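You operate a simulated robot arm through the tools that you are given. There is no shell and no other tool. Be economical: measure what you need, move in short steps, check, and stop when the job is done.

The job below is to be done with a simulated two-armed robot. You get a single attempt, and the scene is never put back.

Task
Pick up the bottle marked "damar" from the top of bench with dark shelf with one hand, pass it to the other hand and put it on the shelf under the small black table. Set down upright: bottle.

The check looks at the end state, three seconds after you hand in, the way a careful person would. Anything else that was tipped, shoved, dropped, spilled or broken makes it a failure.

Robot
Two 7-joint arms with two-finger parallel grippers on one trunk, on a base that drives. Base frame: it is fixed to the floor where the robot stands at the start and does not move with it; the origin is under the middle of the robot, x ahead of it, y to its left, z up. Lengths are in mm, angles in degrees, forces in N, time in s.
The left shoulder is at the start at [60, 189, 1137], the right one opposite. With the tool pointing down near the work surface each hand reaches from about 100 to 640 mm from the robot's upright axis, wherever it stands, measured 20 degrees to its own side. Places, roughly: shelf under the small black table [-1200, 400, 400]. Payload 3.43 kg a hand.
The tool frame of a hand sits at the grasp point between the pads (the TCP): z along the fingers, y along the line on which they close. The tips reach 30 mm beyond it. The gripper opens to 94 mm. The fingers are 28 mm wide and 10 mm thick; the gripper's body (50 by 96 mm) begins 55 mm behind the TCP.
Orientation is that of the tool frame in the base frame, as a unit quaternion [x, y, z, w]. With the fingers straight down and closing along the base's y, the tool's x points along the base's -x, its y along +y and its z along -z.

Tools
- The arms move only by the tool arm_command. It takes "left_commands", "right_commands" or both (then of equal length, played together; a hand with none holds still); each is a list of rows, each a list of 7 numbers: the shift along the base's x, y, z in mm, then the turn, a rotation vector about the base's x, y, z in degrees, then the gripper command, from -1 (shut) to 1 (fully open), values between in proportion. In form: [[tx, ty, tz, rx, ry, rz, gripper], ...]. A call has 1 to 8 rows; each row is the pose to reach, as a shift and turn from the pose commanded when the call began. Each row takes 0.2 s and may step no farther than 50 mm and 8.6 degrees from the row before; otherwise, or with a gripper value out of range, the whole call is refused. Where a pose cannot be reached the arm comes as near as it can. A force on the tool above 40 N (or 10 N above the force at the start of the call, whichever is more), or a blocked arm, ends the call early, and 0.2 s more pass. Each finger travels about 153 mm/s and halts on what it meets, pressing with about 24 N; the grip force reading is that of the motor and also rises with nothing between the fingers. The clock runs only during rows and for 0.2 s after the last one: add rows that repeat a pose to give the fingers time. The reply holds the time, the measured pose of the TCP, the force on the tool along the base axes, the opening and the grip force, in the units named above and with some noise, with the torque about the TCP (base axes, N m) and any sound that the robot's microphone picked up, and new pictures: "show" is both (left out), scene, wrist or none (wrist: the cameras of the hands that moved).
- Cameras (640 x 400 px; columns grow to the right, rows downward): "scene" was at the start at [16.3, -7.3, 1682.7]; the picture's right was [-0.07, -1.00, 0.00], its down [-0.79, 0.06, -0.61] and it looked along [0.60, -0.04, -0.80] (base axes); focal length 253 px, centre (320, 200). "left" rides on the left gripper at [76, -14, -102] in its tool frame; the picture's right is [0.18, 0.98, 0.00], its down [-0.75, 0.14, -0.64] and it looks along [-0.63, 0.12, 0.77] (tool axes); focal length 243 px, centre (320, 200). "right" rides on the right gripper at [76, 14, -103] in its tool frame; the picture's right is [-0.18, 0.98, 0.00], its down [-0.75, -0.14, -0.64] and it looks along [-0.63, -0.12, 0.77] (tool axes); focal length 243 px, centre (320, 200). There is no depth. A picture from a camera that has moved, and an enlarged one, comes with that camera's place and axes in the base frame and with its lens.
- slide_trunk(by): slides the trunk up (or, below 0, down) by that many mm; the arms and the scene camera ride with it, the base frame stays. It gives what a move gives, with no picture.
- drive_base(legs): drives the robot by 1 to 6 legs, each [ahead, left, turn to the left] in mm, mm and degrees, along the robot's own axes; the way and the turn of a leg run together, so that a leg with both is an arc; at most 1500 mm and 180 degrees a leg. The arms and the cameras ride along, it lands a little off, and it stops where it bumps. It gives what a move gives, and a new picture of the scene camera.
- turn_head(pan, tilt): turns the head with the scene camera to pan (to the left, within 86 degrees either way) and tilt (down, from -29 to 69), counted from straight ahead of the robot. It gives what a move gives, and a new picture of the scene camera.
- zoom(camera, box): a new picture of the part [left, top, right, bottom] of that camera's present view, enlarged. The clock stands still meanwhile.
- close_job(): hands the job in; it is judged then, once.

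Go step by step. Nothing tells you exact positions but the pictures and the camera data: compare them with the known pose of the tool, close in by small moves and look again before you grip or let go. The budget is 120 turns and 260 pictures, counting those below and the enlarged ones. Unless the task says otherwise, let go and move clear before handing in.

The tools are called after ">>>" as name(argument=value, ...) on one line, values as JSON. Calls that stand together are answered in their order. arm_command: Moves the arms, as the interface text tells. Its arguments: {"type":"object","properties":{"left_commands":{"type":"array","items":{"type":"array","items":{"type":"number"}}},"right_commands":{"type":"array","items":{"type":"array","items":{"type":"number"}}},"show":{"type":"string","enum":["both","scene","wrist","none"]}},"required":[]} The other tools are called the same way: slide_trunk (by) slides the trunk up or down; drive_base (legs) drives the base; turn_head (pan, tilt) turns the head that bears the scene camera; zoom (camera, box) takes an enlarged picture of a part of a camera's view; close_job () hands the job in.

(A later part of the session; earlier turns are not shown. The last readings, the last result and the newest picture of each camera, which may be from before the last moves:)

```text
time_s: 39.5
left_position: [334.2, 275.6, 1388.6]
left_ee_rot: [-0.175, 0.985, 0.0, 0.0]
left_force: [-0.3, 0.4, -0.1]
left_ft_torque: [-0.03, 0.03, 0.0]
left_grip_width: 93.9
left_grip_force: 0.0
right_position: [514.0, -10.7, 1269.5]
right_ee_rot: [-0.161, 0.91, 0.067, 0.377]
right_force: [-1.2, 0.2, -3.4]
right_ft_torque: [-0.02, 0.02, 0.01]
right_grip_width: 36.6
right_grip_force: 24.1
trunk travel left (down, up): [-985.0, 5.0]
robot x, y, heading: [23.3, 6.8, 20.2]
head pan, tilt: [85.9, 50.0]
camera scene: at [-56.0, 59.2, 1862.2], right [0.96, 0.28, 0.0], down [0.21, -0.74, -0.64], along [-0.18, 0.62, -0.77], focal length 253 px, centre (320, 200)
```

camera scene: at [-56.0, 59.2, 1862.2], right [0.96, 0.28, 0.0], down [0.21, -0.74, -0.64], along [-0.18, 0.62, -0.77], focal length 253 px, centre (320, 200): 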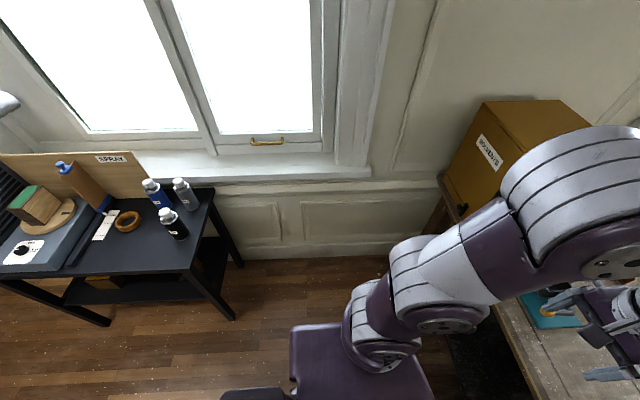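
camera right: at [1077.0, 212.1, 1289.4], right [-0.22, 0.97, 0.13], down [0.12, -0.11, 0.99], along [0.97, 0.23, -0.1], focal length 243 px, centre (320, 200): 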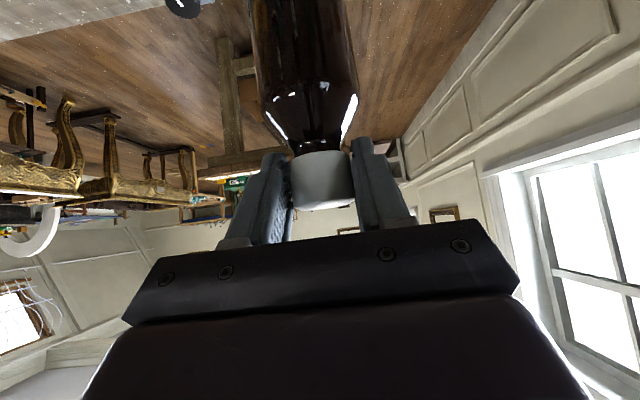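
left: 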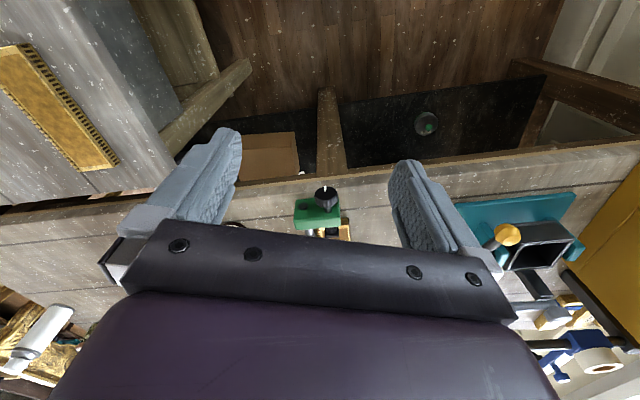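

Now I check the bottle in the right hand and the label, before moving on to the black table.

>>> zoom(camera="right", box=[160, 0, 480, 240])

>>> drive_base(legs=[[-450, 0, 0]])

>>> turn_head(pan=-86, tilt=40)

>>> turn_head(pan=-10, tilt=45)

```text
1.67 times, centred on (320, 120) of right
camera zoom: at [389.3, -41.1, 1289.2], right [-0.22, 0.97, 0.13], down [0.12, -0.11, 0.99], along [0.97, 0.23, -0.1], focal length 404 px, centre (320, 333)
```

zoom: 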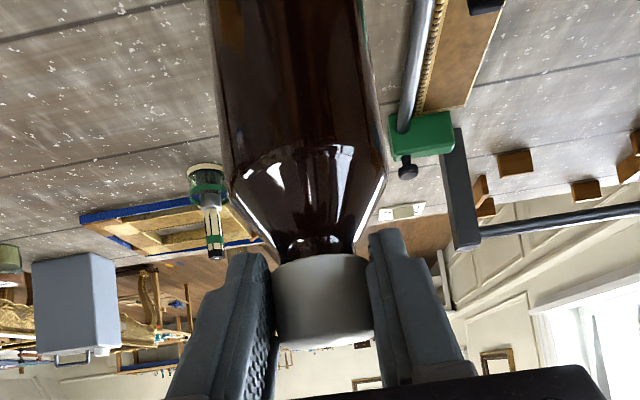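

```text
time_s: 42.3
left_position: [-94.1, 117.9, 1388.4]
left_ee_rot: [-0.177, 0.984, 0.0, -0.002]
left_force: [0.2, 0.9, -0.4]
left_ft_torque: [-0.01, 0.0, -0.01]
left_grip_width: 93.9
left_grip_force: 0.1
right_position: [86.0, -167.4, 1269.3]
right_ee_rot: [-0.162, 0.91, 0.067, 0.377]
right_force: [0.1, 0.5, -3.5]
right_ft_torque: [-0.01, 0.04, 0.0]
right_grip_width: 36.3
right_grip_force: 24.2
trunk travel left (down, up): [-985.0, 5.0]
robot x, y, heading: [-407.5, -149.3, 20.3]
head pan, tilt: [85.9, 50.0]
camera scene: at [-483.2, -98.4, 1862.3], right [0.96, 0.28, 0.0], down [0.21, -0.74, -0.64], along [-0.18, 0.62, -0.77], focal length 253 px, centre (320, 200)
```

scene: 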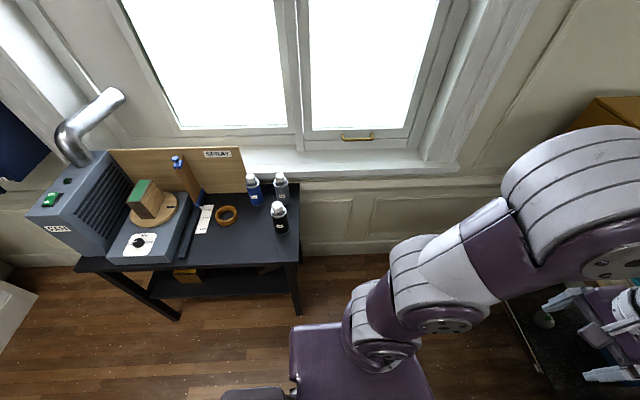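

```text
time_s: 44.9
left_position: [-96.2, 119.2, 1388.4]
left_ee_rot: [-0.177, 0.984, -0.001, 0.0]
left_force: [-0.2, -0.1, 0.6]
left_ft_torque: [0.03, -0.06, -0.01]
left_grip_width: 94.2
left_grip_force: 0.0
right_position: [84.7, -167.7, 1270.6]
right_ee_rot: [-0.163, 0.909, 0.068, 0.377]
right_force: [-0.4, -1.6, -2.4]
right_ft_torque: [-0.16, 0.05, -0.06]
right_grip_width: 35.5
right_grip_force: 23.4
trunk travel left (down, up): [-985.0, 5.0]
robot x, y, heading: [-412.9, -151.8, 20.2]
head pan, tilt: [-85.9, 40.0]
camera scene: at [-428.9, -250.7, 1876.4], right [-0.91, -0.41, 0.0], down [-0.27, 0.59, -0.77], along [0.32, -0.7, -0.64], focal length 253 px, centre (320, 200)
```

scene: 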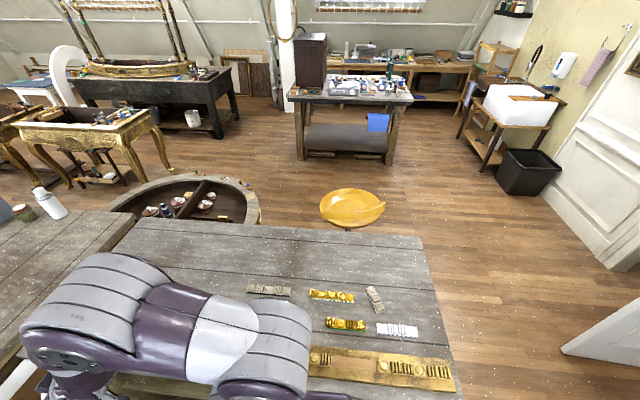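

```text
time_s: 46.3
left_position: [-96.9, 117.5, 1389.2]
left_ee_rot: [-0.177, 0.984, 0.0, -0.001]
left_force: [-0.7, 0.7, 0.1]
left_ft_torque: [-0.01, 0.0, -0.03]
left_grip_width: 93.9
left_grip_force: 0.1
right_position: [82.9, -167.2, 1269.7]
right_ee_rot: [-0.163, 0.91, 0.068, 0.376]
right_force: [-0.3, 0.4, -3.4]
right_ft_torque: [-0.02, 0.02, 0.03]
right_grip_width: 35.3
right_grip_force: 24.1
trunk travel left (down, up): [-985.0, 5.0]
robot x, y, heading: [-409.0, -152.7, 20.3]
head pan, tilt: [-10.0, 45.0]
camera scene: at [-384.1, -158.8, 1869.1], right [0.18, -0.98, 0.0], down [-0.7, -0.13, -0.71], along [0.7, 0.13, -0.71], focal length 253 px, centre (320, 200)
```

scene: 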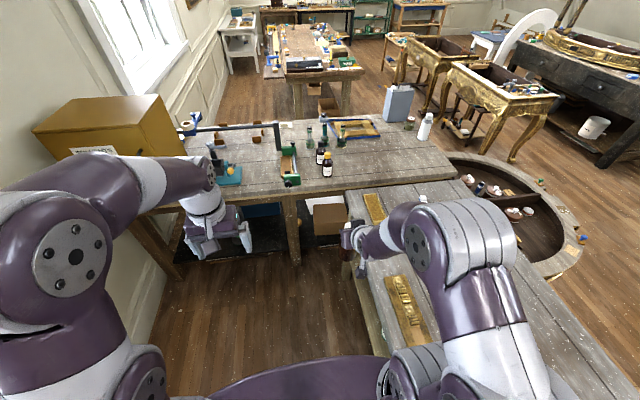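

The grip width is creeping down, so I check the hold right away.

>>> zoom(camera="right", box=[160, 0, 480, 240])

>>> zoom(camera="scene", box=[300, 180, 460, 300])

```text
1.67 times, centred on (320, 120) of right
camera zoom: at [-40.1, -198.3, 1289.1], right [-0.22, 0.97, 0.13], down [0.12, -0.11, 0.99], along [0.97, 0.23, -0.1], focal length 404 px, centre (320, 333)
```

zoom: 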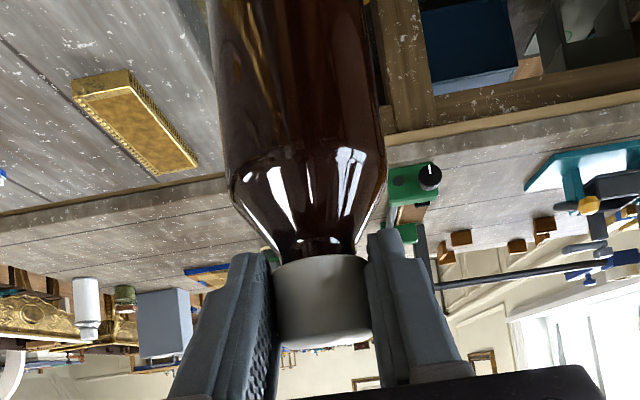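

```text
3.33 times, centred on (380, 240) of scene
camera zoom: at [-384.1, -158.8, 1869.1], right [0.18, -0.98, 0.0], down [-0.7, -0.13, -0.71], along [0.7, 0.13, -0.71], focal length 844 px, centre (120, 67)
```

zoom: 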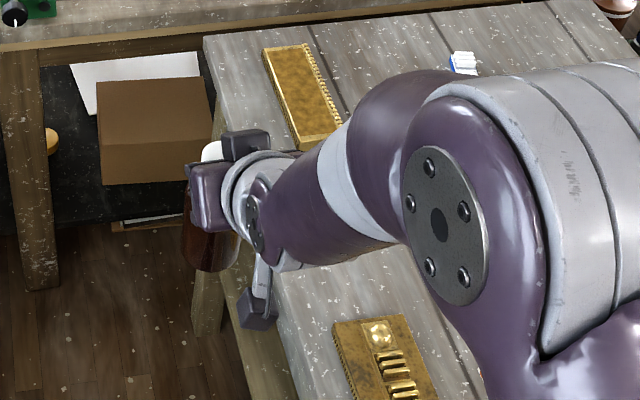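

The hold is steady. I now bring the bottle to the middle and turn the left hand so that it lies level, pointing right and forward, off to the left side.

>>> arm_command(left_commands=[[-2.6, 6, -11, -1.2, -7.08, -3.59, 1], [-5, 12, -22, -2.4, -14.16, -7.18, 1], [-8, 18, -33, -3.6, -21.24, -10.77, 1], [-10, 24, -44, -4.8, -28.3, -14.4, 1], [-13, 30, -55, -6.0, -35.4, -17.95, 1], [-16, 36, -66, -7.2, -42.5, -21.5, 1], [-18, 42, -77, -8.4, -49.6, -25.1, 1]], right_commands=[[-5.6, 20.9, 0, 0, 0, 0, -1], [-11, 41.8, 0, 0, 0, 0, -1], [-17, 62.7, 0, 0, 0, 0, -1], [-22, 83.6, 0, 0, 0, 0, -1], [-28, 104, 0, 0, 0, 0, -1], [-33, 125, 0, 0, 0, 0, -1], [-39, 146, 0, 0, 0, 0, -1]], show="none")

>>> arm_command(left_commands=[[-2.6, 6, -11, -1.2, -7.08, -3.59, 1], [-5, 12, -22, -2.4, -14.16, -7.18, 1], [-8, 18, -33, -3.6, -21.24, -10.77, 1], [-10, 24, -44, -4.8, -28.3, -14.4, 1], [-13, 30, -55, -6.0, -35.4, -17.95, 1], [-16, 36, -66, -7.2, -42.5, -21.5, 1]])

```text
time_s: 47.9
left_position: [-114.4, 162.0, 1312.8]
left_ee_rot: [0.05, 0.905, -0.143, 0.398]
left_force: [0.6, 0.2, -0.5]
left_ft_torque: [-0.02, -0.02, -0.01]
left_grip_width: 94.2
left_grip_force: 0.1
right_position: [44.3, -19.0, 1270.1]
right_ee_rot: [-0.163, 0.91, 0.067, 0.377]
right_force: [-0.3, 0.2, -3.9]
right_ft_torque: [0.01, 0.06, 0.0]
right_grip_width: 35.1
right_grip_force: 23.9
trunk travel left (down, up): [-985.0, 5.0]
robot x, y, heading: [-409.8, -149.9, 20.3]
head pan, tilt: [-10.0, 45.0]
```

```text
time_s: 49.3
left_position: [-65.6, 145.5, 1266.6]
left_ee_rot: [0.135, 0.854, -0.151, 0.48]
left_force: [0.0, -0.4, 0.6]
left_ft_torque: [-0.02, 0.03, 0.02]
left_grip_width: 94.0
left_grip_force: 0.1
left hand out of reach, approached as far as the arm can: row 2, 3, 4, 5, 6
right_position: [45.0, -21.2, 1269.7]
right_ee_rot: [-0.163, 0.909, 0.069, 0.377]
right_force: [0.6, -0.2, -2.3]
right_ft_torque: [-0.02, 0.07, -0.01]
right_grip_width: 35.2
right_grip_force: 24.0
trunk travel left (down, up): [-985.0, 5.0]
robot x, y, heading: [-410.3, -151.9, 20.4]
head pan, tilt: [-10.0, 45.0]
camera scene: at [-384.8, -158.6, 1869.1], right [0.18, -0.98, 0.0], down [-0.7, -0.13, -0.71], along [0.7, 0.13, -0.71], focal length 253 px, centre (320, 200)
camera left: at [-186.4, 178.3, 1253.3], right [0.28, 0.92, -0.28], down [-0.07, 0.31, 0.95], along [0.96, -0.24, 0.15], focal length 243 px, centre (320, 200)
```

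scene: 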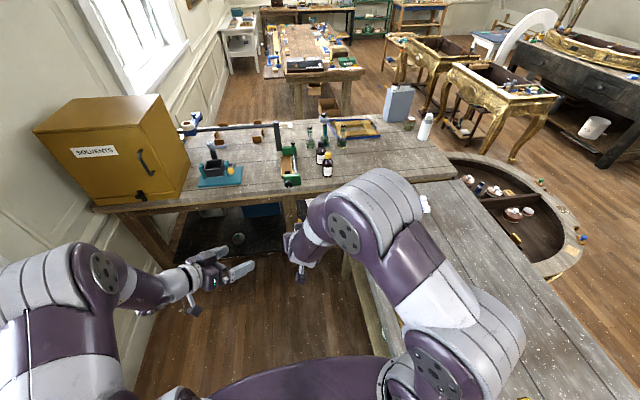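
left: 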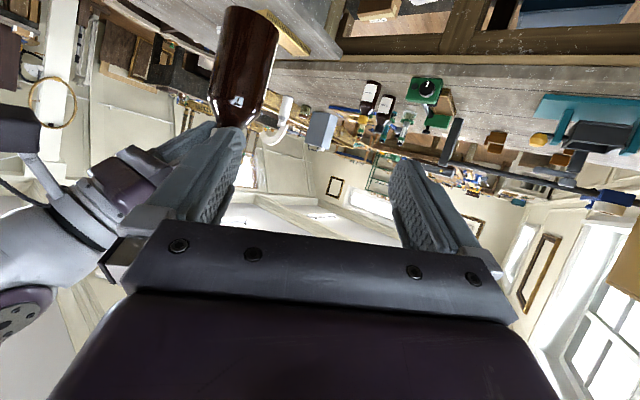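

The left wrist ran out of range this close in. I move both hands farther forward and level the left tool there.

>>> arm_command(left_commands=[[14, 5, -15, -1.2, -5, 0, 1], [28, 10, -30, -2.4, -10, 0, 1], [42, 15, -46, -3.6, -15, 0, 1], [56, 20, -61, -4.8, -20, 0, 1], [69, 26, -77, -6, -25, 0, 1], [69, 26, -77, -6.8, -30, 0, 1], [69, 26, -77, -6.8, -30, 0, 1]], right_commands=[[20, 7, 0, 0, 0, 0, -1], [40, 15, 0, 0, 0, 0, -1], [60, 22, 0, 0, 0, 0, -1], [80, 29, 0, 0, 0, 0, -1], [100, 37, 0, 0, 0, 0, -1], [120, 44, 0, 0, 0, 0, -1], [120, 44, 0, 0, 0, 0, -1]])

```text
time_s: 50.9
left_position: [146.6, 138.6, 1228.9]
left_ee_rot: [0.13, 0.731, -0.14, 0.655]
left_force: [-0.6, 0.2, 0.7]
left_ft_torque: [0.0, 0.03, -0.02]
left_grip_width: 94.3
left_grip_force: 0.0
left hand out of reach, approached as far as the arm can: row 1, 2, 3, 4, 5, 6, 7
right_position: [166.3, 23.2, 1272.2]
right_ee_rot: [-0.163, 0.909, 0.068, 0.377]
right_force: [-0.4, -0.8, -3.6]
right_ft_torque: [-0.04, 0.04, 0.01]
right_grip_width: 35.3
right_grip_force: 23.7
trunk travel left (down, up): [-985.0, 5.0]
robot x, y, heading: [-410.1, -148.1, 20.2]
head pan, tilt: [-10.0, 45.0]
camera scene: at [-384.1, -158.3, 1869.1], right [0.18, -0.98, 0.0], down [-0.7, -0.13, -0.71], along [0.7, 0.13, -0.71], focal length 253 px, centre (320, 200)
camera right: at [41.3, -7.1, 1291.4], right [-0.22, 0.97, 0.13], down [0.12, -0.11, 0.99], along [0.97, 0.23, -0.1], focal length 243 px, centre (320, 200)
camera left: at [39.5, 162.1, 1163.6], right [0.35, 0.91, -0.22], down [-0.46, 0.37, 0.81], along [0.82, -0.18, 0.54], focal length 243 px, centre (320, 200)
```

scene: 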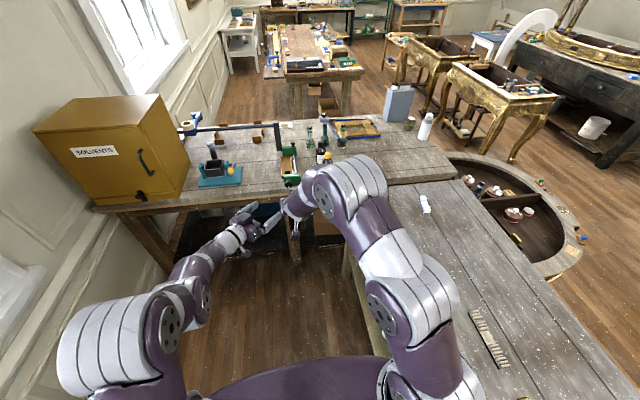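
right: 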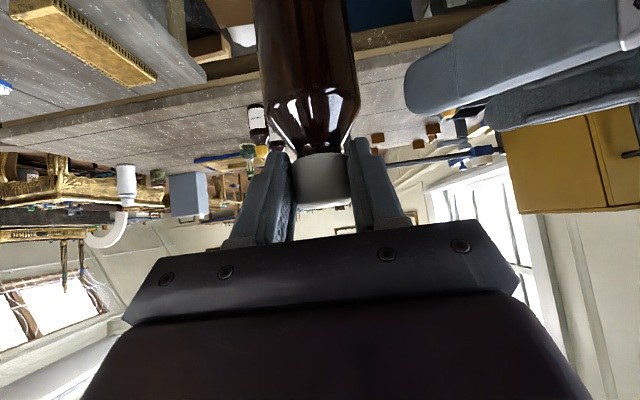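
left: 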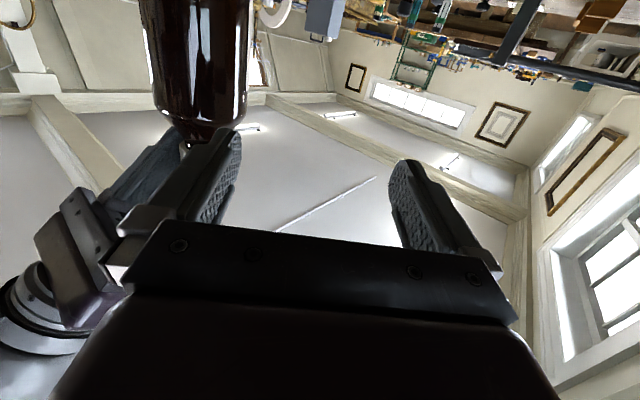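

The left hand settled level but farther out, pointing 42° to the right. I'll leave it there and carry the bottle with the right hand around into the mouth of the left gripper.

>>> arm_command(right_commands=[[24, 9, 9, 0, 0, 0, -1], [47, 17, 18, 0, 0, 0, -1], [70, 26, 27, 0, 0, 0, -1], [94, 35, 36, 0, 0, 0, -1], [85, 55, 36, 0, 0, 0, -1], [75, 74, 36, 0, 0, 0, -1], [75, 74, 36, 0, 0, 0, -1]])

>>> zoom(camera="left", box=[0, 0, 640, 400])

```text
time_s: 52.5
left_position: [146.6, 137.2, 1229.6]
left_ee_rot: [0.129, 0.732, -0.139, 0.654]
left_force: [-0.6, -0.3, 0.1]
left_ft_torque: [-0.01, 0.02, 0.01]
left_grip_width: 94.0
left_grip_force: 0.1
right_position: [239.2, 97.4, 1304.3]
right_ee_rot: [-0.163, 0.91, 0.068, 0.376]
right_force: [-0.4, -0.1, -3.3]
right_ft_torque: [-0.03, 0.04, 0.03]
right_grip_width: 35.0
right_grip_force: 24.3
trunk travel left (down, up): [-985.0, 5.0]
robot x, y, heading: [-412.8, -148.7, 20.2]
head pan, tilt: [-10.0, 45.0]
camera scene: at [-382.6, -158.9, 1869.1], right [0.18, -0.98, 0.0], down [-0.7, -0.13, -0.71], along [0.69, 0.13, -0.71], focal length 253 px, centre (320, 200)
camera right: at [114.6, 66.1, 1324.9], right [-0.22, 0.97, 0.13], down [0.12, -0.11, 0.99], along [0.97, 0.23, -0.1], focal length 243 px, centre (320, 200)
```

scene: 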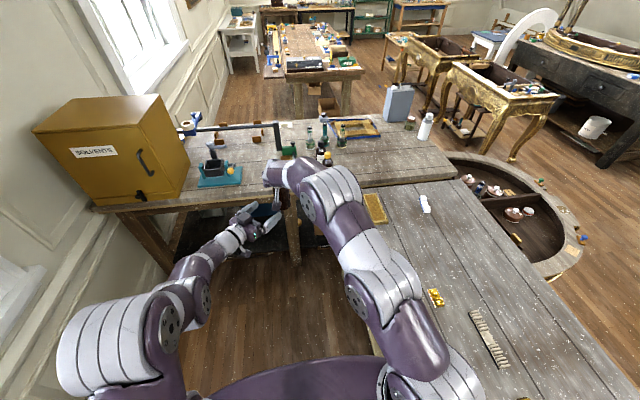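
right: 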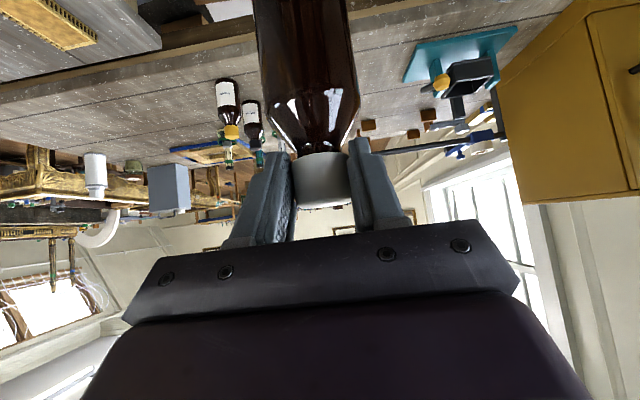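

```text
1.00 times, centred on (320, 200) of left (not enlarged: the box is as wide or as high as the picture)
camera zoom: at [40.2, 161.9, 1163.4], right [0.35, 0.91, -0.22], down [-0.46, 0.37, 0.81], along [0.82, -0.18, 0.54], focal length 243 px, centre (320, 200)
```

zoom: 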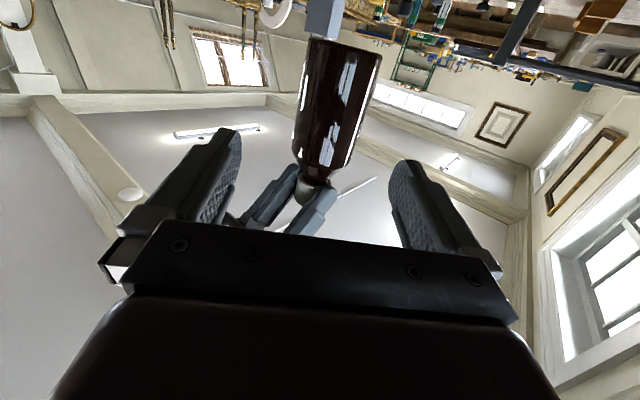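

>>> arm_command(right_commands=[[-24, 9, 1, 0, 0, 0, -1], [-46, 19, 2, 0, 0, 0, -1], [-69, 29, 2, 0, 0, 0, -1], [-86, 36, 2, 0, 0, 0, -1], [-86, 36, 2, 0, 0, 0, -1]], show="wrist")

>>> zoom(camera="left", box=[160, 0, 480, 240])

```text
time_s: 53.7
left_position: [147.0, 136.6, 1228.6]
left_ee_rot: [0.129, 0.732, -0.139, 0.655]
left_force: [0.3, -1.0, 0.0]
left_ft_torque: [0.01, -0.01, 0.01]
left_grip_width: 94.0
left_grip_force: 0.1
right_position: [154.8, 132.1, 1307.5]
right_ee_rot: [-0.163, 0.909, 0.068, 0.377]
right_force: [-0.8, 0.3, -2.6]
right_ft_torque: [0.01, 0.04, -0.03]
right_grip_width: 35.3
right_grip_force: 24.1
trunk travel left (down, up): [-985.0, 5.0]
robot x, y, heading: [-412.0, -152.8, 20.3]
head pan, tilt: [-10.0, 45.0]
camera right: at [30.3, 101.8, 1326.8], right [-0.22, 0.97, 0.13], down [0.12, -0.11, 0.99], along [0.97, 0.23, -0.1], focal length 243 px, centre (320, 200)
```

right: 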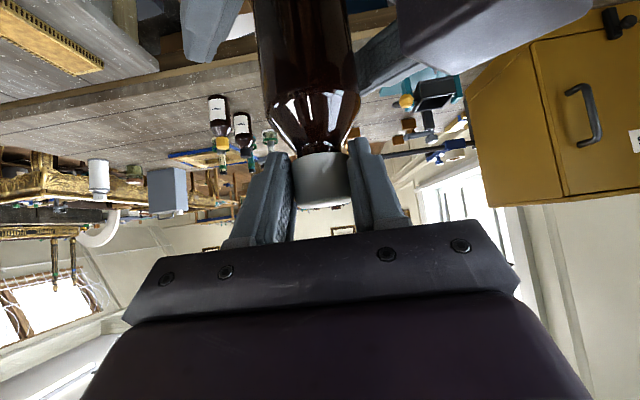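

```text
1.67 times, centred on (320, 120) of left
camera zoom: at [39.6, 162.2, 1163.7], right [0.35, 0.91, -0.22], down [-0.46, 0.37, 0.81], along [0.82, -0.18, 0.54], focal length 404 px, centre (320, 333)
```

zoom: 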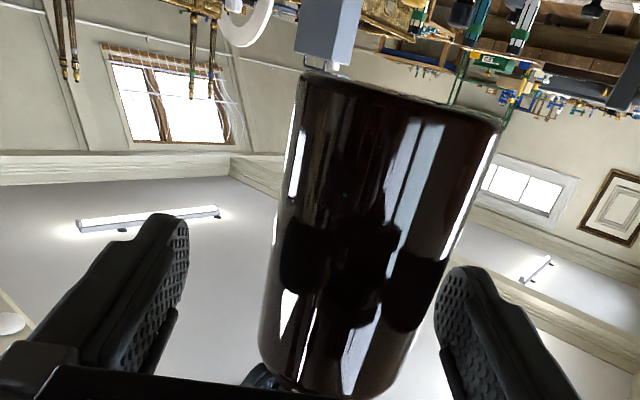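

The bottle is about 8 mm off-centre between the left fingers; I shift it and then close the left hand.

>>> arm_command(right_commands=[[-4, -3, 0, 0, 0, 0, -1], [-7, -6, 0, 0, 0, 0, -1], [-7, -6, 0, 0, 0, 0, -1]], show="none")

>>> zoom(camera="left", box=[160, 0, 480, 240])

```text
time_s: 54.5
left_position: [148.0, 137.6, 1228.6]
left_ee_rot: [0.129, 0.732, -0.14, 0.654]
left_force: [-0.6, -0.7, -0.7]
left_ft_torque: [-0.02, -0.01, 0.0]
left_grip_width: 94.2
left_grip_force: 0.0
right_position: [148.9, 126.1, 1307.5]
right_ee_rot: [-0.163, 0.91, 0.069, 0.376]
right_force: [0.0, -0.2, -3.0]
right_ft_torque: [0.01, 0.01, 0.0]
right_grip_width: 35.2
right_grip_force: 23.8
trunk travel left (down, up): [-985.0, 5.0]
robot x, y, heading: [-409.5, -148.9, 20.2]
head pan, tilt: [-10.0, 45.0]
```

```text
1.67 times, centred on (320, 120) of left
camera zoom: at [39.8, 162.4, 1163.5], right [0.35, 0.91, -0.22], down [-0.46, 0.37, 0.81], along [0.82, -0.18, 0.54], focal length 404 px, centre (320, 333)
```

zoom: 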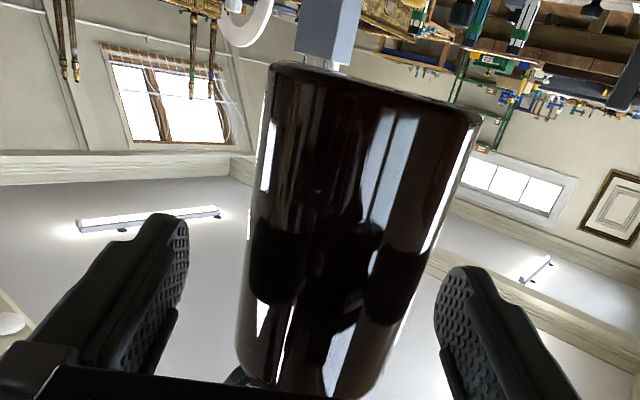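

>>> arm_command(left_commands=[[0, 0, 0, 0, 0, 0, 0.7], [1, 2, 0, 0, 0, 0, 0.5], [1, 3, 0, 0, 0, 0, 0.2], [1, 3, 0, 0, 0, 0, -0.3], [1, 3, 0, 0, 0, 0, -1], [1, 3, 0, 0, 0, 0, -1]], show="wrist")

```text
time_s: 55.9
left_position: [145.7, 137.7, 1232.1]
left_ee_rot: [0.129, 0.731, -0.139, 0.655]
left_force: [0.5, 13.5, 0.2]
left_ft_torque: [0.11, -0.15, 0.26]
left_grip_width: 59.1
left_grip_force: 23.3
right_position: [147.4, 125.9, 1306.8]
right_ee_rot: [-0.163, 0.91, 0.068, 0.376]
right_force: [-0.1, -13.1, -0.6]
right_ft_torque: [-1.08, 0.24, -0.25]
right_grip_width: 35.3
right_grip_force: 24.8
trunk travel left (down, up): [-985.0, 5.0]
robot x, y, heading: [-410.9, -150.5, 20.1]
head pan, tilt: [-10.0, 45.0]
camera left: at [39.7, 162.5, 1166.9], right [0.34, 0.91, -0.22], down [-0.46, 0.37, 0.81], along [0.82, -0.18, 0.54], focal length 243 px, centre (320, 200)
```

left: 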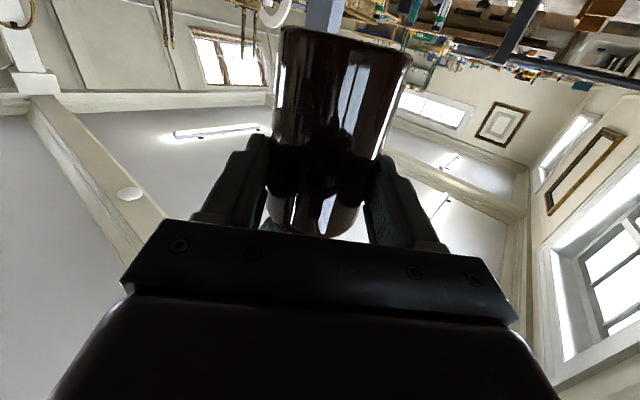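

Both hands hold it with a 13 N side load between them. I ease that off before the right lets go.

>>> arm_command(left_commands=[[1, 2, 0, 0, 0, 0, -1], [2, 4, 0, 0, 0, 0, -1], [2, 4, 0, 0, 0, 0, -1]], show="none")

```text
time_s: 56.7
left_position: [148.4, 138.1, 1233.1]
left_ee_rot: [0.131, 0.731, -0.141, 0.654]
left_force: [-14.3, 0.2, -0.3]
left_ft_torque: [0.58, -0.43, -0.18]
left_grip_width: 58.4
left_grip_force: 24.2
right_position: [147.1, 126.8, 1307.1]
right_ee_rot: [-0.163, 0.909, 0.07, 0.377]
right_force: [14.8, 0.4, -1.7]
right_ft_torque: [-0.53, -0.63, -0.01]
right_grip_width: 35.5
right_grip_force: 24.1
trunk travel left (down, up): [-985.0, 5.0]
robot x, y, heading: [-413.3, -149.4, 20.3]
head pan, tilt: [-10.0, 45.0]
```

>>> arm_command(left_commands=[[-1, 0, 0, 0, 0, 0, -1], [-2, 0, 0, 0, 0, 0, -1], [-2, 0, 0, 0, 0, 0, -1]], show="none")

```text
time_s: 57.5
left_position: [147.8, 138.4, 1233.9]
left_ee_rot: [0.129, 0.732, -0.14, 0.654]
left_force: [5.2, 3.7, -11.1]
left_ft_torque: [0.59, 0.35, 0.01]
left_grip_width: 58.8
left_grip_force: 24.3
right_position: [147.4, 127.1, 1307.3]
right_ee_rot: [-0.163, 0.909, 0.069, 0.377]
right_force: [-5.8, -3.2, 10.4]
right_ft_torque: [-0.66, 0.07, -0.01]
right_grip_width: 35.4
right_grip_force: 24.0
trunk travel left (down, up): [-985.0, 5.0]
robot x, y, heading: [-411.2, -150.5, 20.3]
head pan, tilt: [-10.0, 45.0]
```

The load is small now. The right hand opens and withdraws upward and back.

>>> arm_command(right_commands=[[0, 0, 0, 0, 0, 0, -0.1], [0, 0, 0, 0, 0, 0, 0.5], [0, 0, 0, 0, 0, 0, 1], [0, 0, 0, 0, 0, 0, 1], [-10, -4, 25, 0, 0, 0, 1], [-30, -11, 55, 0, 0, 0, 1], [-60, -22, 80, 0, 0, 0, 1], [-95, -35, 95, 0, 0, 0, 1]])

>>> zoom(camera="scene", box=[200, 130, 360, 270])

```text
time_s: 59.3
left_position: [145.8, 137.3, 1236.4]
left_ee_rot: [0.131, 0.731, -0.14, 0.655]
left_force: [-0.3, -0.3, -3.1]
left_ft_torque: [0.03, 0.05, 0.05]
left_grip_width: 58.5
left_grip_force: 23.1
right_position: [49.3, 90.2, 1401.6]
right_ee_rot: [-0.163, 0.909, 0.069, 0.377]
right_force: [0.2, 0.2, 0.3]
right_ft_torque: [0.03, -0.01, 0.0]
right_grip_width: 93.7
right_grip_force: 0.1
trunk travel left (down, up): [-985.0, 5.0]
robot x, y, heading: [-408.0, -150.2, 20.4]
head pan, tilt: [-10.0, 45.0]
camera scene: at [-386.5, -159.8, 1869.1], right [0.18, -0.98, 0.0], down [-0.69, -0.13, -0.71], along [0.7, 0.13, -0.71], focal length 253 px, centre (320, 200)
camera right: at [-75.0, 59.1, 1421.9], right [-0.22, 0.97, 0.13], down [0.12, -0.11, 0.99], along [0.97, 0.23, -0.09], focal length 243 px, centre (320, 200)
```

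scene: 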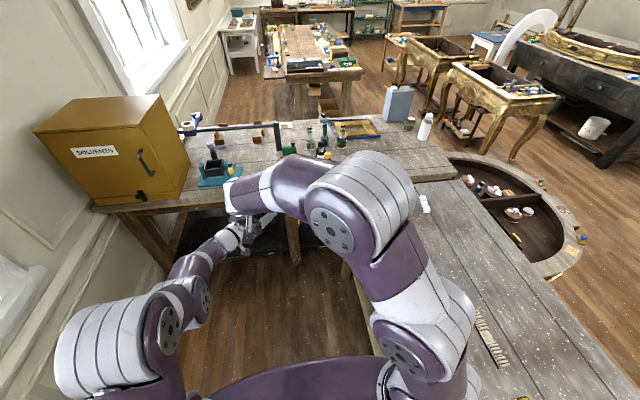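
right: 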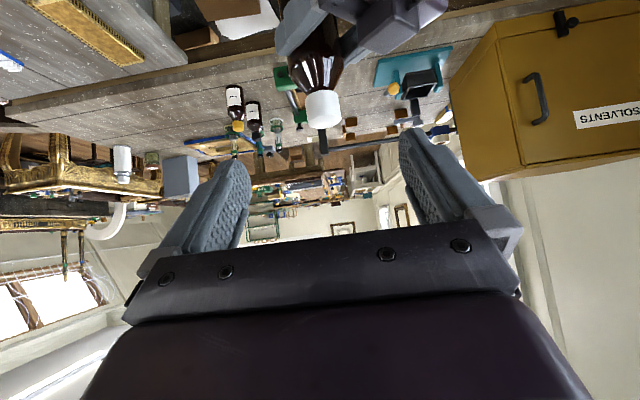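

```text
2.86 times, centred on (280, 200) of scene
camera zoom: at [-386.5, -159.8, 1869.1], right [0.18, -0.98, 0.0], down [-0.69, -0.13, -0.71], along [0.7, 0.13, -0.71], focal length 724 px, centre (434, 200)
```

zoom: 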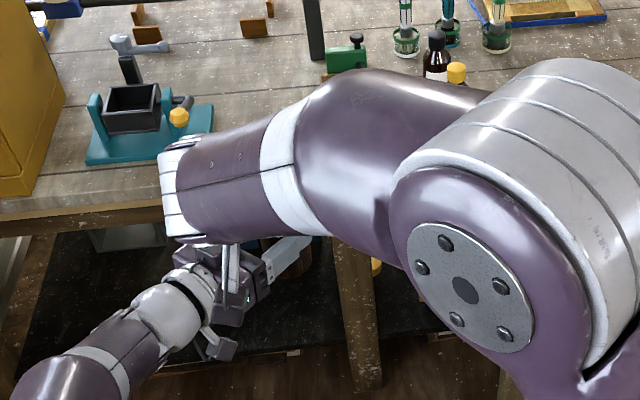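

The left hand has the bottle upright. I take the right hand out to its own side, and check the label with the left's far view if possible.

>>> arm_command(right_commands=[[-3, -38, 0, 0, 0, 0, 1], [-6, -77, 0, 0, 0, 0, 1], [-9, -115, 0, 0, 0, 0, 1], [-12, -154, 0, 0, 0, 0, 1], [-15, -192, 0, 0, 0, 0, 1], [-17, -231, 0, 0, 0, 0, 1], [-18, -270, 0, 0, 0, 0, 1]])

>>> turn_head(pan=0, tilt=40)

>>> zoom(camera="scene", box=[200, 150, 360, 290])

```text
time_s: 60.9
left_position: [147.0, 138.3, 1235.6]
left_ee_rot: [0.13, 0.731, -0.139, 0.656]
left_force: [-0.3, -1.1, -3.6]
left_ft_torque: [0.04, 0.03, 0.05]
left_grip_width: 58.8
left_grip_force: 23.8
right_position: [29.1, -180.2, 1401.8]
right_ee_rot: [-0.162, 0.91, 0.069, 0.376]
right_force: [0.5, -0.7, 0.2]
right_ft_torque: [0.01, 0.02, -0.02]
right_grip_width: 94.2
right_grip_force: 0.1
trunk travel left (down, up): [-985.0, 5.0]
robot x, y, heading: [-410.6, -146.9, 20.3]
head pan, tilt: [-10.0, 45.0]
camera scene: at [-385.2, -160.1, 1869.1], right [0.18, -0.98, 0.0], down [-0.7, -0.13, -0.71], along [0.7, 0.13, -0.71], focal length 253 px, centre (320, 200)
camera right: at [-95.1, -210.8, 1422.3], right [-0.22, 0.97, 0.13], down [0.12, -0.11, 0.99], along [0.97, 0.23, -0.1], focal length 243 px, centre (320, 200)
```

scene: 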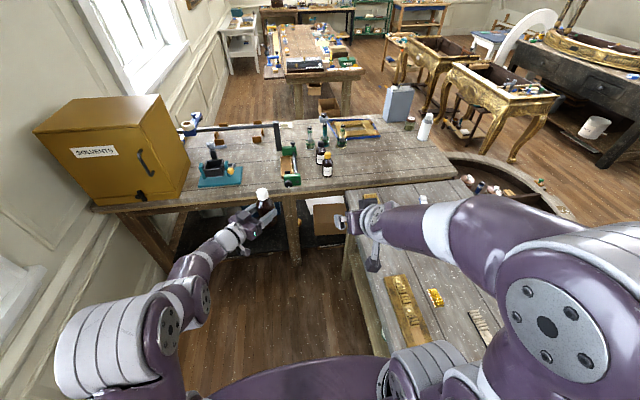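
right: 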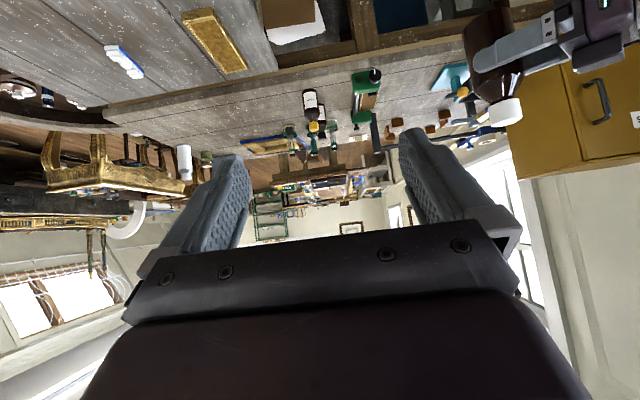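

```text
time_s: 61.7
left_position: [147.3, 138.3, 1234.7]
left_ee_rot: [0.13, 0.731, -0.139, 0.655]
left_force: [0.1, -1.0, -2.8]
left_ft_torque: [0.02, 0.08, 0.0]
left_grip_width: 58.4
left_grip_force: 23.9
right_position: [29.2, -177.7, 1402.1]
right_ee_rot: [-0.163, 0.909, 0.068, 0.377]
right_force: [0.2, -0.2, 0.2]
right_ft_torque: [0.02, -0.02, 0.02]
right_grip_width: 94.1
right_grip_force: 0.0
trunk travel left (down, up): [-985.0, 5.0]
robot x, y, heading: [-411.6, -148.8, 20.2]
head pan, tilt: [0.0, 40.0]
camera scene: at [-384.7, -143.9, 1876.3], right [0.35, -0.94, 0.0], down [-0.6, -0.22, -0.77], along [0.72, 0.27, -0.64], focal length 253 px, centre (320, 200)
```

scene: 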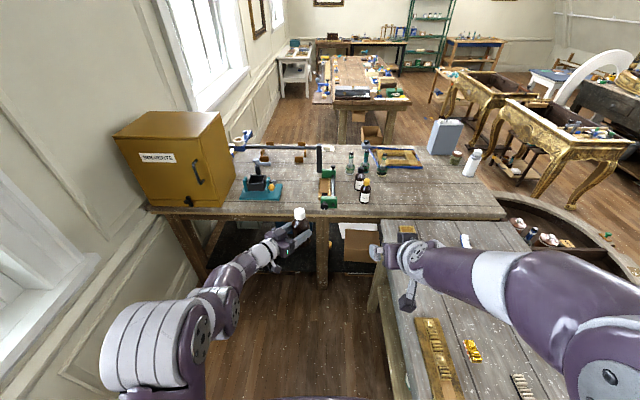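

```text
2.86 times, centred on (280, 220) of scene
camera zoom: at [-384.7, -143.9, 1876.3], right [0.35, -0.94, 0.0], down [-0.6, -0.22, -0.77], along [0.72, 0.27, -0.64], focal length 724 px, centre (434, 143)
```

zoom: 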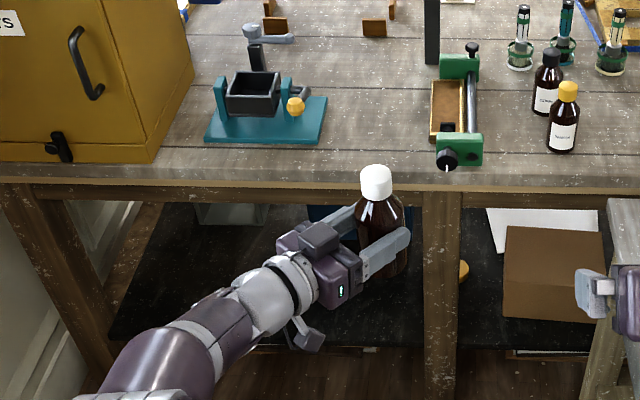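

The bottle is held upright; it's the only third bottle on this bench. I drive back alongside the black table and turn to face it.

>>> drive_base(legs=[[-430, -60, 0], [0, 0, 90]])

>>> turn_head(pan=0, tilt=55)

```text
time_s: 66.7
left_position: [-659.8, 268.2, 1231.0]
left_ee_rot: [-0.171, 0.725, 0.13, 0.654]
left_force: [-0.2, -0.4, -3.0]
left_ft_torque: [-0.04, 0.06, -0.01]
left_grip_width: 58.6
left_grip_force: 23.8
right_position: [-509.1, -33.8, 1399.8]
right_ee_rot: [-0.51, 0.772, 0.211, 0.317]
right_force: [1.0, 0.3, 0.4]
right_ft_torque: [-0.01, 0.02, 0.04]
right_grip_width: 94.2
right_grip_force: 0.0
trunk travel left (down, up): [-985.0, 5.0]
robot x, y, heading: [-839.1, -338.7, 67.2]
head pan, tilt: [0.0, 40.0]
stopped in leg 2: the robot was blocked; the commanded pose is now the measured one
camera scene: at [-817.8, -311.9, 1876.1], right [0.92, -0.39, 0.0], down [-0.25, -0.59, -0.76], along [0.3, 0.7, -0.65], focal length 253 px, centre (320, 200)
```

scene: 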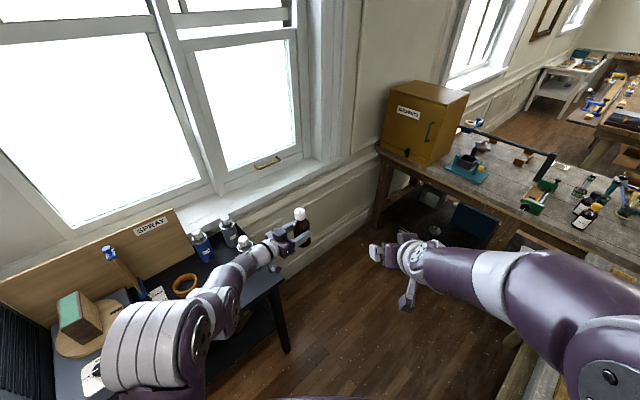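

```text
time_s: 67.4
left_position: [-663.6, 264.3, 1234.3]
left_ee_rot: [-0.171, 0.723, 0.131, 0.657]
left_force: [0.0, -0.1, -3.6]
left_ft_torque: [-0.04, 0.05, 0.0]
left_grip_width: 58.7
left_grip_force: 23.8
right_position: [-515.1, -38.7, 1403.1]
right_ee_rot: [-0.51, 0.771, 0.211, 0.318]
right_force: [-0.1, -0.3, -0.6]
right_ft_torque: [-0.01, 0.01, -0.03]
right_grip_width: 94.1
right_grip_force: 0.0
trunk travel left (down, up): [-985.0, 5.0]
robot x, y, heading: [-837.3, -337.5, 67.2]
head pan, tilt: [0.0, 55.0]
camera scene: at [-831.3, -329.5, 1855.7], right [0.92, -0.39, 0.0], down [-0.32, -0.75, -0.57], along [0.22, 0.53, -0.82], focal length 253 px, centre (320, 200)
```

scene: 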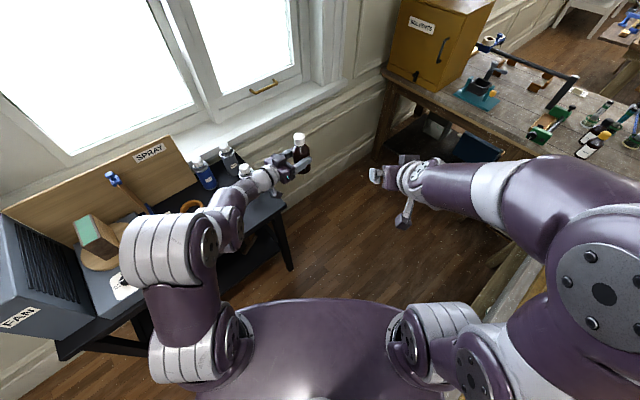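

The turn was blocked. I check what is touching, at the cans and behind me.

>>> zoom(camera="scene", box=[140, 110, 340, 270])

>>> turn_head(pan=-86, tilt=60)

>>> turn_head(pan=80, tilt=55)

```text
2.50 times, centred on (240, 190) of scene
camera zoom: at [-831.3, -329.5, 1855.7], right [0.92, -0.39, 0.0], down [-0.32, -0.75, -0.57], along [0.22, 0.53, -0.82], focal length 633 px, centre (520, 225)
```

zoom: 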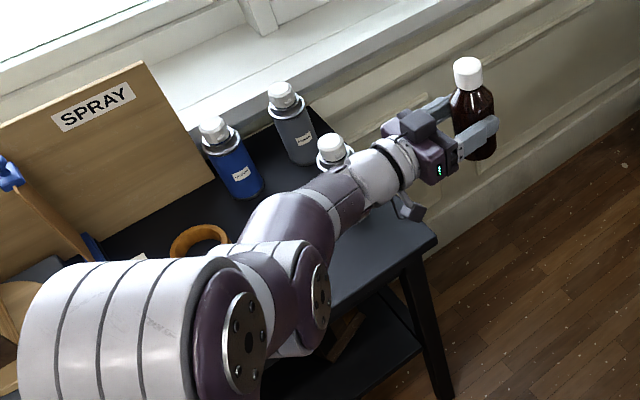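

```text
time_s: 69.0
left_position: [-664.0, 265.0, 1233.3]
left_ee_rot: [-0.172, 0.723, 0.132, 0.656]
left_force: [-0.1, -1.0, -3.2]
left_ft_torque: [-0.05, 0.07, 0.01]
left_grip_width: 58.5
left_grip_force: 23.9
right_position: [-514.6, -38.0, 1402.0]
right_ee_rot: [-0.51, 0.771, 0.211, 0.319]
right_force: [0.4, -0.3, 0.1]
right_ft_torque: [-0.01, -0.02, 0.0]
right_grip_width: 94.1
right_grip_force: 0.1
trunk travel left (down, up): [-985.0, 5.0]
robot x, y, heading: [-835.7, -339.2, 67.3]
head pan, tilt: [-85.9, 60.0]
camera scene: at [-794.9, -417.2, 1849.6], right [-0.32, -0.95, 0.0], down [-0.82, 0.28, -0.5], along [0.47, -0.16, -0.87], focal length 253 px, centre (320, 200)
```

scene: 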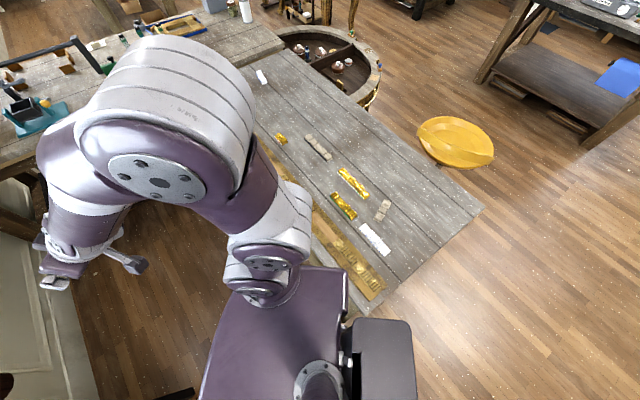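

```text
time_s: 71.5
left_position: [-663.9, 264.4, 1233.0]
left_ee_rot: [-0.172, 0.723, 0.132, 0.656]
left_force: [0.4, 0.1, -3.2]
left_ft_torque: [-0.03, 0.08, -0.01]
left_grip_width: 58.6
left_grip_force: 24.2
right_position: [-515.5, -37.1, 1401.7]
right_ee_rot: [-0.51, 0.77, 0.212, 0.318]
right_force: [-0.2, 0.5, -0.3]
right_ft_torque: [0.0, 0.02, 0.03]
right_grip_width: 93.9
right_grip_force: 0.2
trunk travel left (down, up): [-985.0, 5.0]
robot x, y, heading: [-836.9, -340.1, 67.3]
head pan, tilt: [80.0, 55.0]
camera scene: at [-918.7, -356.6, 1855.7], right [0.54, 0.84, 0.0], down [0.69, -0.45, -0.57], along [-0.48, 0.31, -0.82], focal length 253 px, centre (320, 200)
```

scene: 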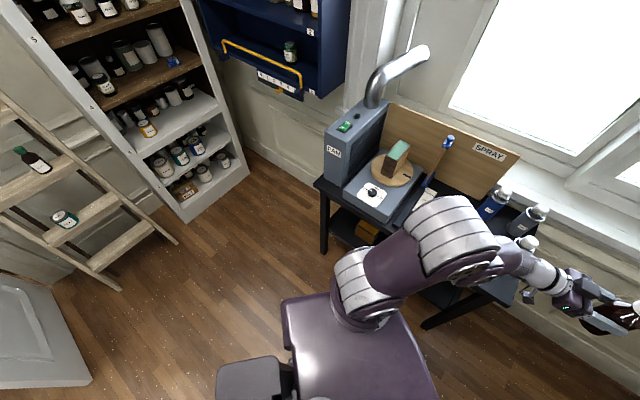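

The base's rear touched near the corner of the right bench; nothing appears moved. I shift away from the bench end, then finish the turn.

>>> drive_base(legs=[[-157, 168, 0]])

```text
time_s: 73.3
left_position: [-879.5, 186.3, 1233.8]
left_ee_rot: [-0.171, 0.723, 0.132, 0.656]
left_force: [0.2, -0.6, -4.1]
left_ft_torque: [-0.03, 0.07, 0.01]
left_grip_width: 58.7
left_grip_force: 24.2
right_position: [-726.3, -115.5, 1401.1]
right_ee_rot: [-0.51, 0.77, 0.213, 0.318]
right_force: [0.0, 0.6, 0.0]
right_ft_torque: [0.01, 0.02, 0.01]
right_grip_width: 94.0
right_grip_force: 0.0
trunk travel left (down, up): [-985.0, 5.0]
robot x, y, heading: [-1054.2, -418.9, 67.4]
head pan, tilt: [80.0, 55.0]
camera scene: at [-1130.7, -434.6, 1855.9], right [0.54, 0.84, 0.0], down [0.69, -0.45, -0.57], along [-0.48, 0.31, -0.82], focal length 253 px, centre (320, 200)
```

scene: 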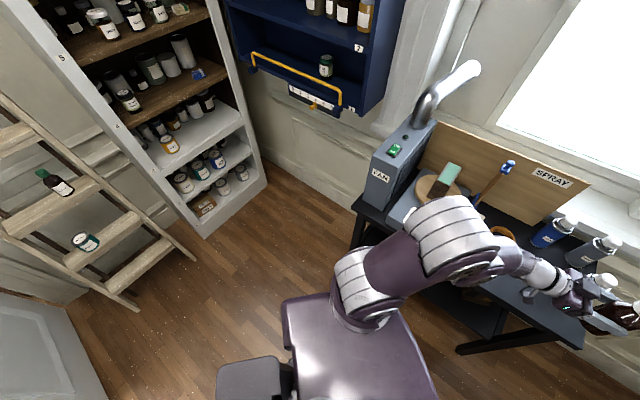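

Free now. I finish the turn, step back from the table, and pull in the right hand.

>>> drive_base(legs=[[0, 0, 43], [-90, 0, 0]])

>>> turn_head(pan=0, tilt=50)

```text
time_s: 76.4
left_position: [-1311.6, 59.8, 1231.3]
left_ee_rot: [-0.427, 0.609, 0.363, 0.561]
left_force: [-0.6, -0.1, -3.4]
left_ft_torque: [-0.04, 0.02, -0.01]
left_grip_width: 58.8
left_grip_force: 24.7
right_position: [-996.5, -56.1, 1399.4]
right_ee_rot: [0.759, -0.528, -0.313, -0.217]
right_force: [-0.5, 0.5, -0.1]
right_ft_torque: [0.0, 0.01, 0.01]
right_grip_width: 94.0
right_grip_force: 0.2
trunk travel left (down, up): [-985.0, 5.0]
robot x, y, heading: [-1018.0, -499.0, 110.2]
head pan, tilt: [80.0, 55.0]
camera scene: at [-1073.2, -564.9, 1855.8], right [-0.18, 0.98, -0.01], down [0.81, 0.14, -0.57], along [-0.56, -0.11, -0.82], focal length 253 px, centre (320, 200)
```

scene: 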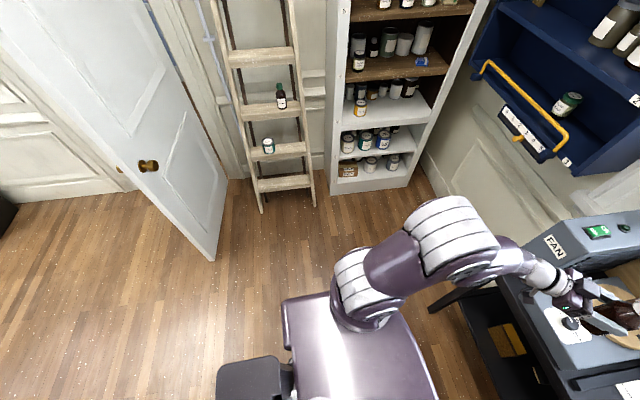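

```text
time_s: 77.9
left_position: [-1310.1, 55.0, 1234.8]
left_ee_rot: [-0.425, 0.61, 0.363, 0.562]
left_force: [-0.4, -0.1, -2.5]
left_ft_torque: [0.0, 0.02, 0.02]
left_grip_width: 58.3
left_grip_force: 23.9
right_position: [-994.1, -62.7, 1403.2]
right_ee_rot: [0.758, -0.528, -0.314, -0.218]
right_force: [-0.4, -0.6, 0.7]
right_ft_torque: [0.03, -0.01, -0.01]
right_grip_width: 94.0
right_grip_force: 0.1
trunk travel left (down, up): [-985.0, 5.0]
robot x, y, heading: [-1019.9, -500.7, 110.4]
head pan, tilt: [0.0, 50.0]
camera scene: at [-1025.8, -488.9, 1862.2], right [0.94, 0.35, 0.0], down [0.27, -0.72, -0.64], along [-0.22, 0.6, -0.77], focal length 253 px, centre (320, 200)
```

scene: 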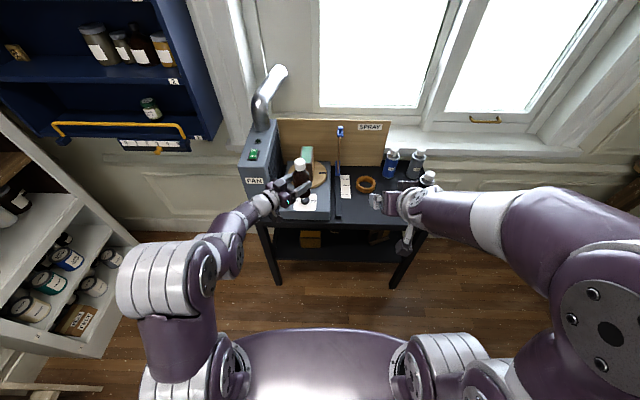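

>>> zoom(camera="scene", box=[240, 160, 440, 300])

>>> arm_command(right_commands=[[14, -37, 15, 0, 0, 0, 1], [28, -74, 30, 0, 0, 0, 1], [42, -111, 30, 0, 0, 0, 1], [52, -140, 30, 0, 0, 0, 1], [52, -140, 30, 0, 0, 0, 1]], show="none")

```text
2.86 times, centred on (340, 230) of scene
camera zoom: at [-1025.8, -488.9, 1862.2], right [0.94, 0.35, 0.0], down [0.27, -0.72, -0.64], along [-0.22, 0.6, -0.77], focal length 724 px, centre (263, 114)
```

zoom: 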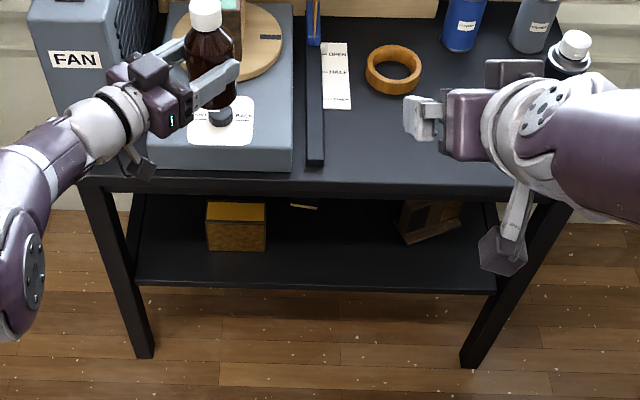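

```text
time_s: 79.1
left_position: [-1311.0, 55.6, 1233.3]
left_ee_rot: [-0.425, 0.609, 0.364, 0.562]
left_force: [1.3, 0.1, -3.6]
left_ft_torque: [-0.07, 0.03, -0.02]
left_grip_width: 58.6
left_grip_force: 24.0
right_position: [-988.6, -91.2, 1420.0]
right_ee_rot: [0.759, -0.528, -0.313, -0.217]
right_force: [0.8, 1.0, 0.0]
right_ft_torque: [-0.01, 0.02, 0.03]
right_grip_width: 94.1
right_grip_force: 0.0
right hand out of reach, approached as far as the arm can: row 1, 2, 3, 4, 5
trunk travel left (down, up): [-985.0, 5.0]
robot x, y, heading: [-1020.0, -500.9, 110.4]
head pan, tilt: [0.0, 50.0]
```

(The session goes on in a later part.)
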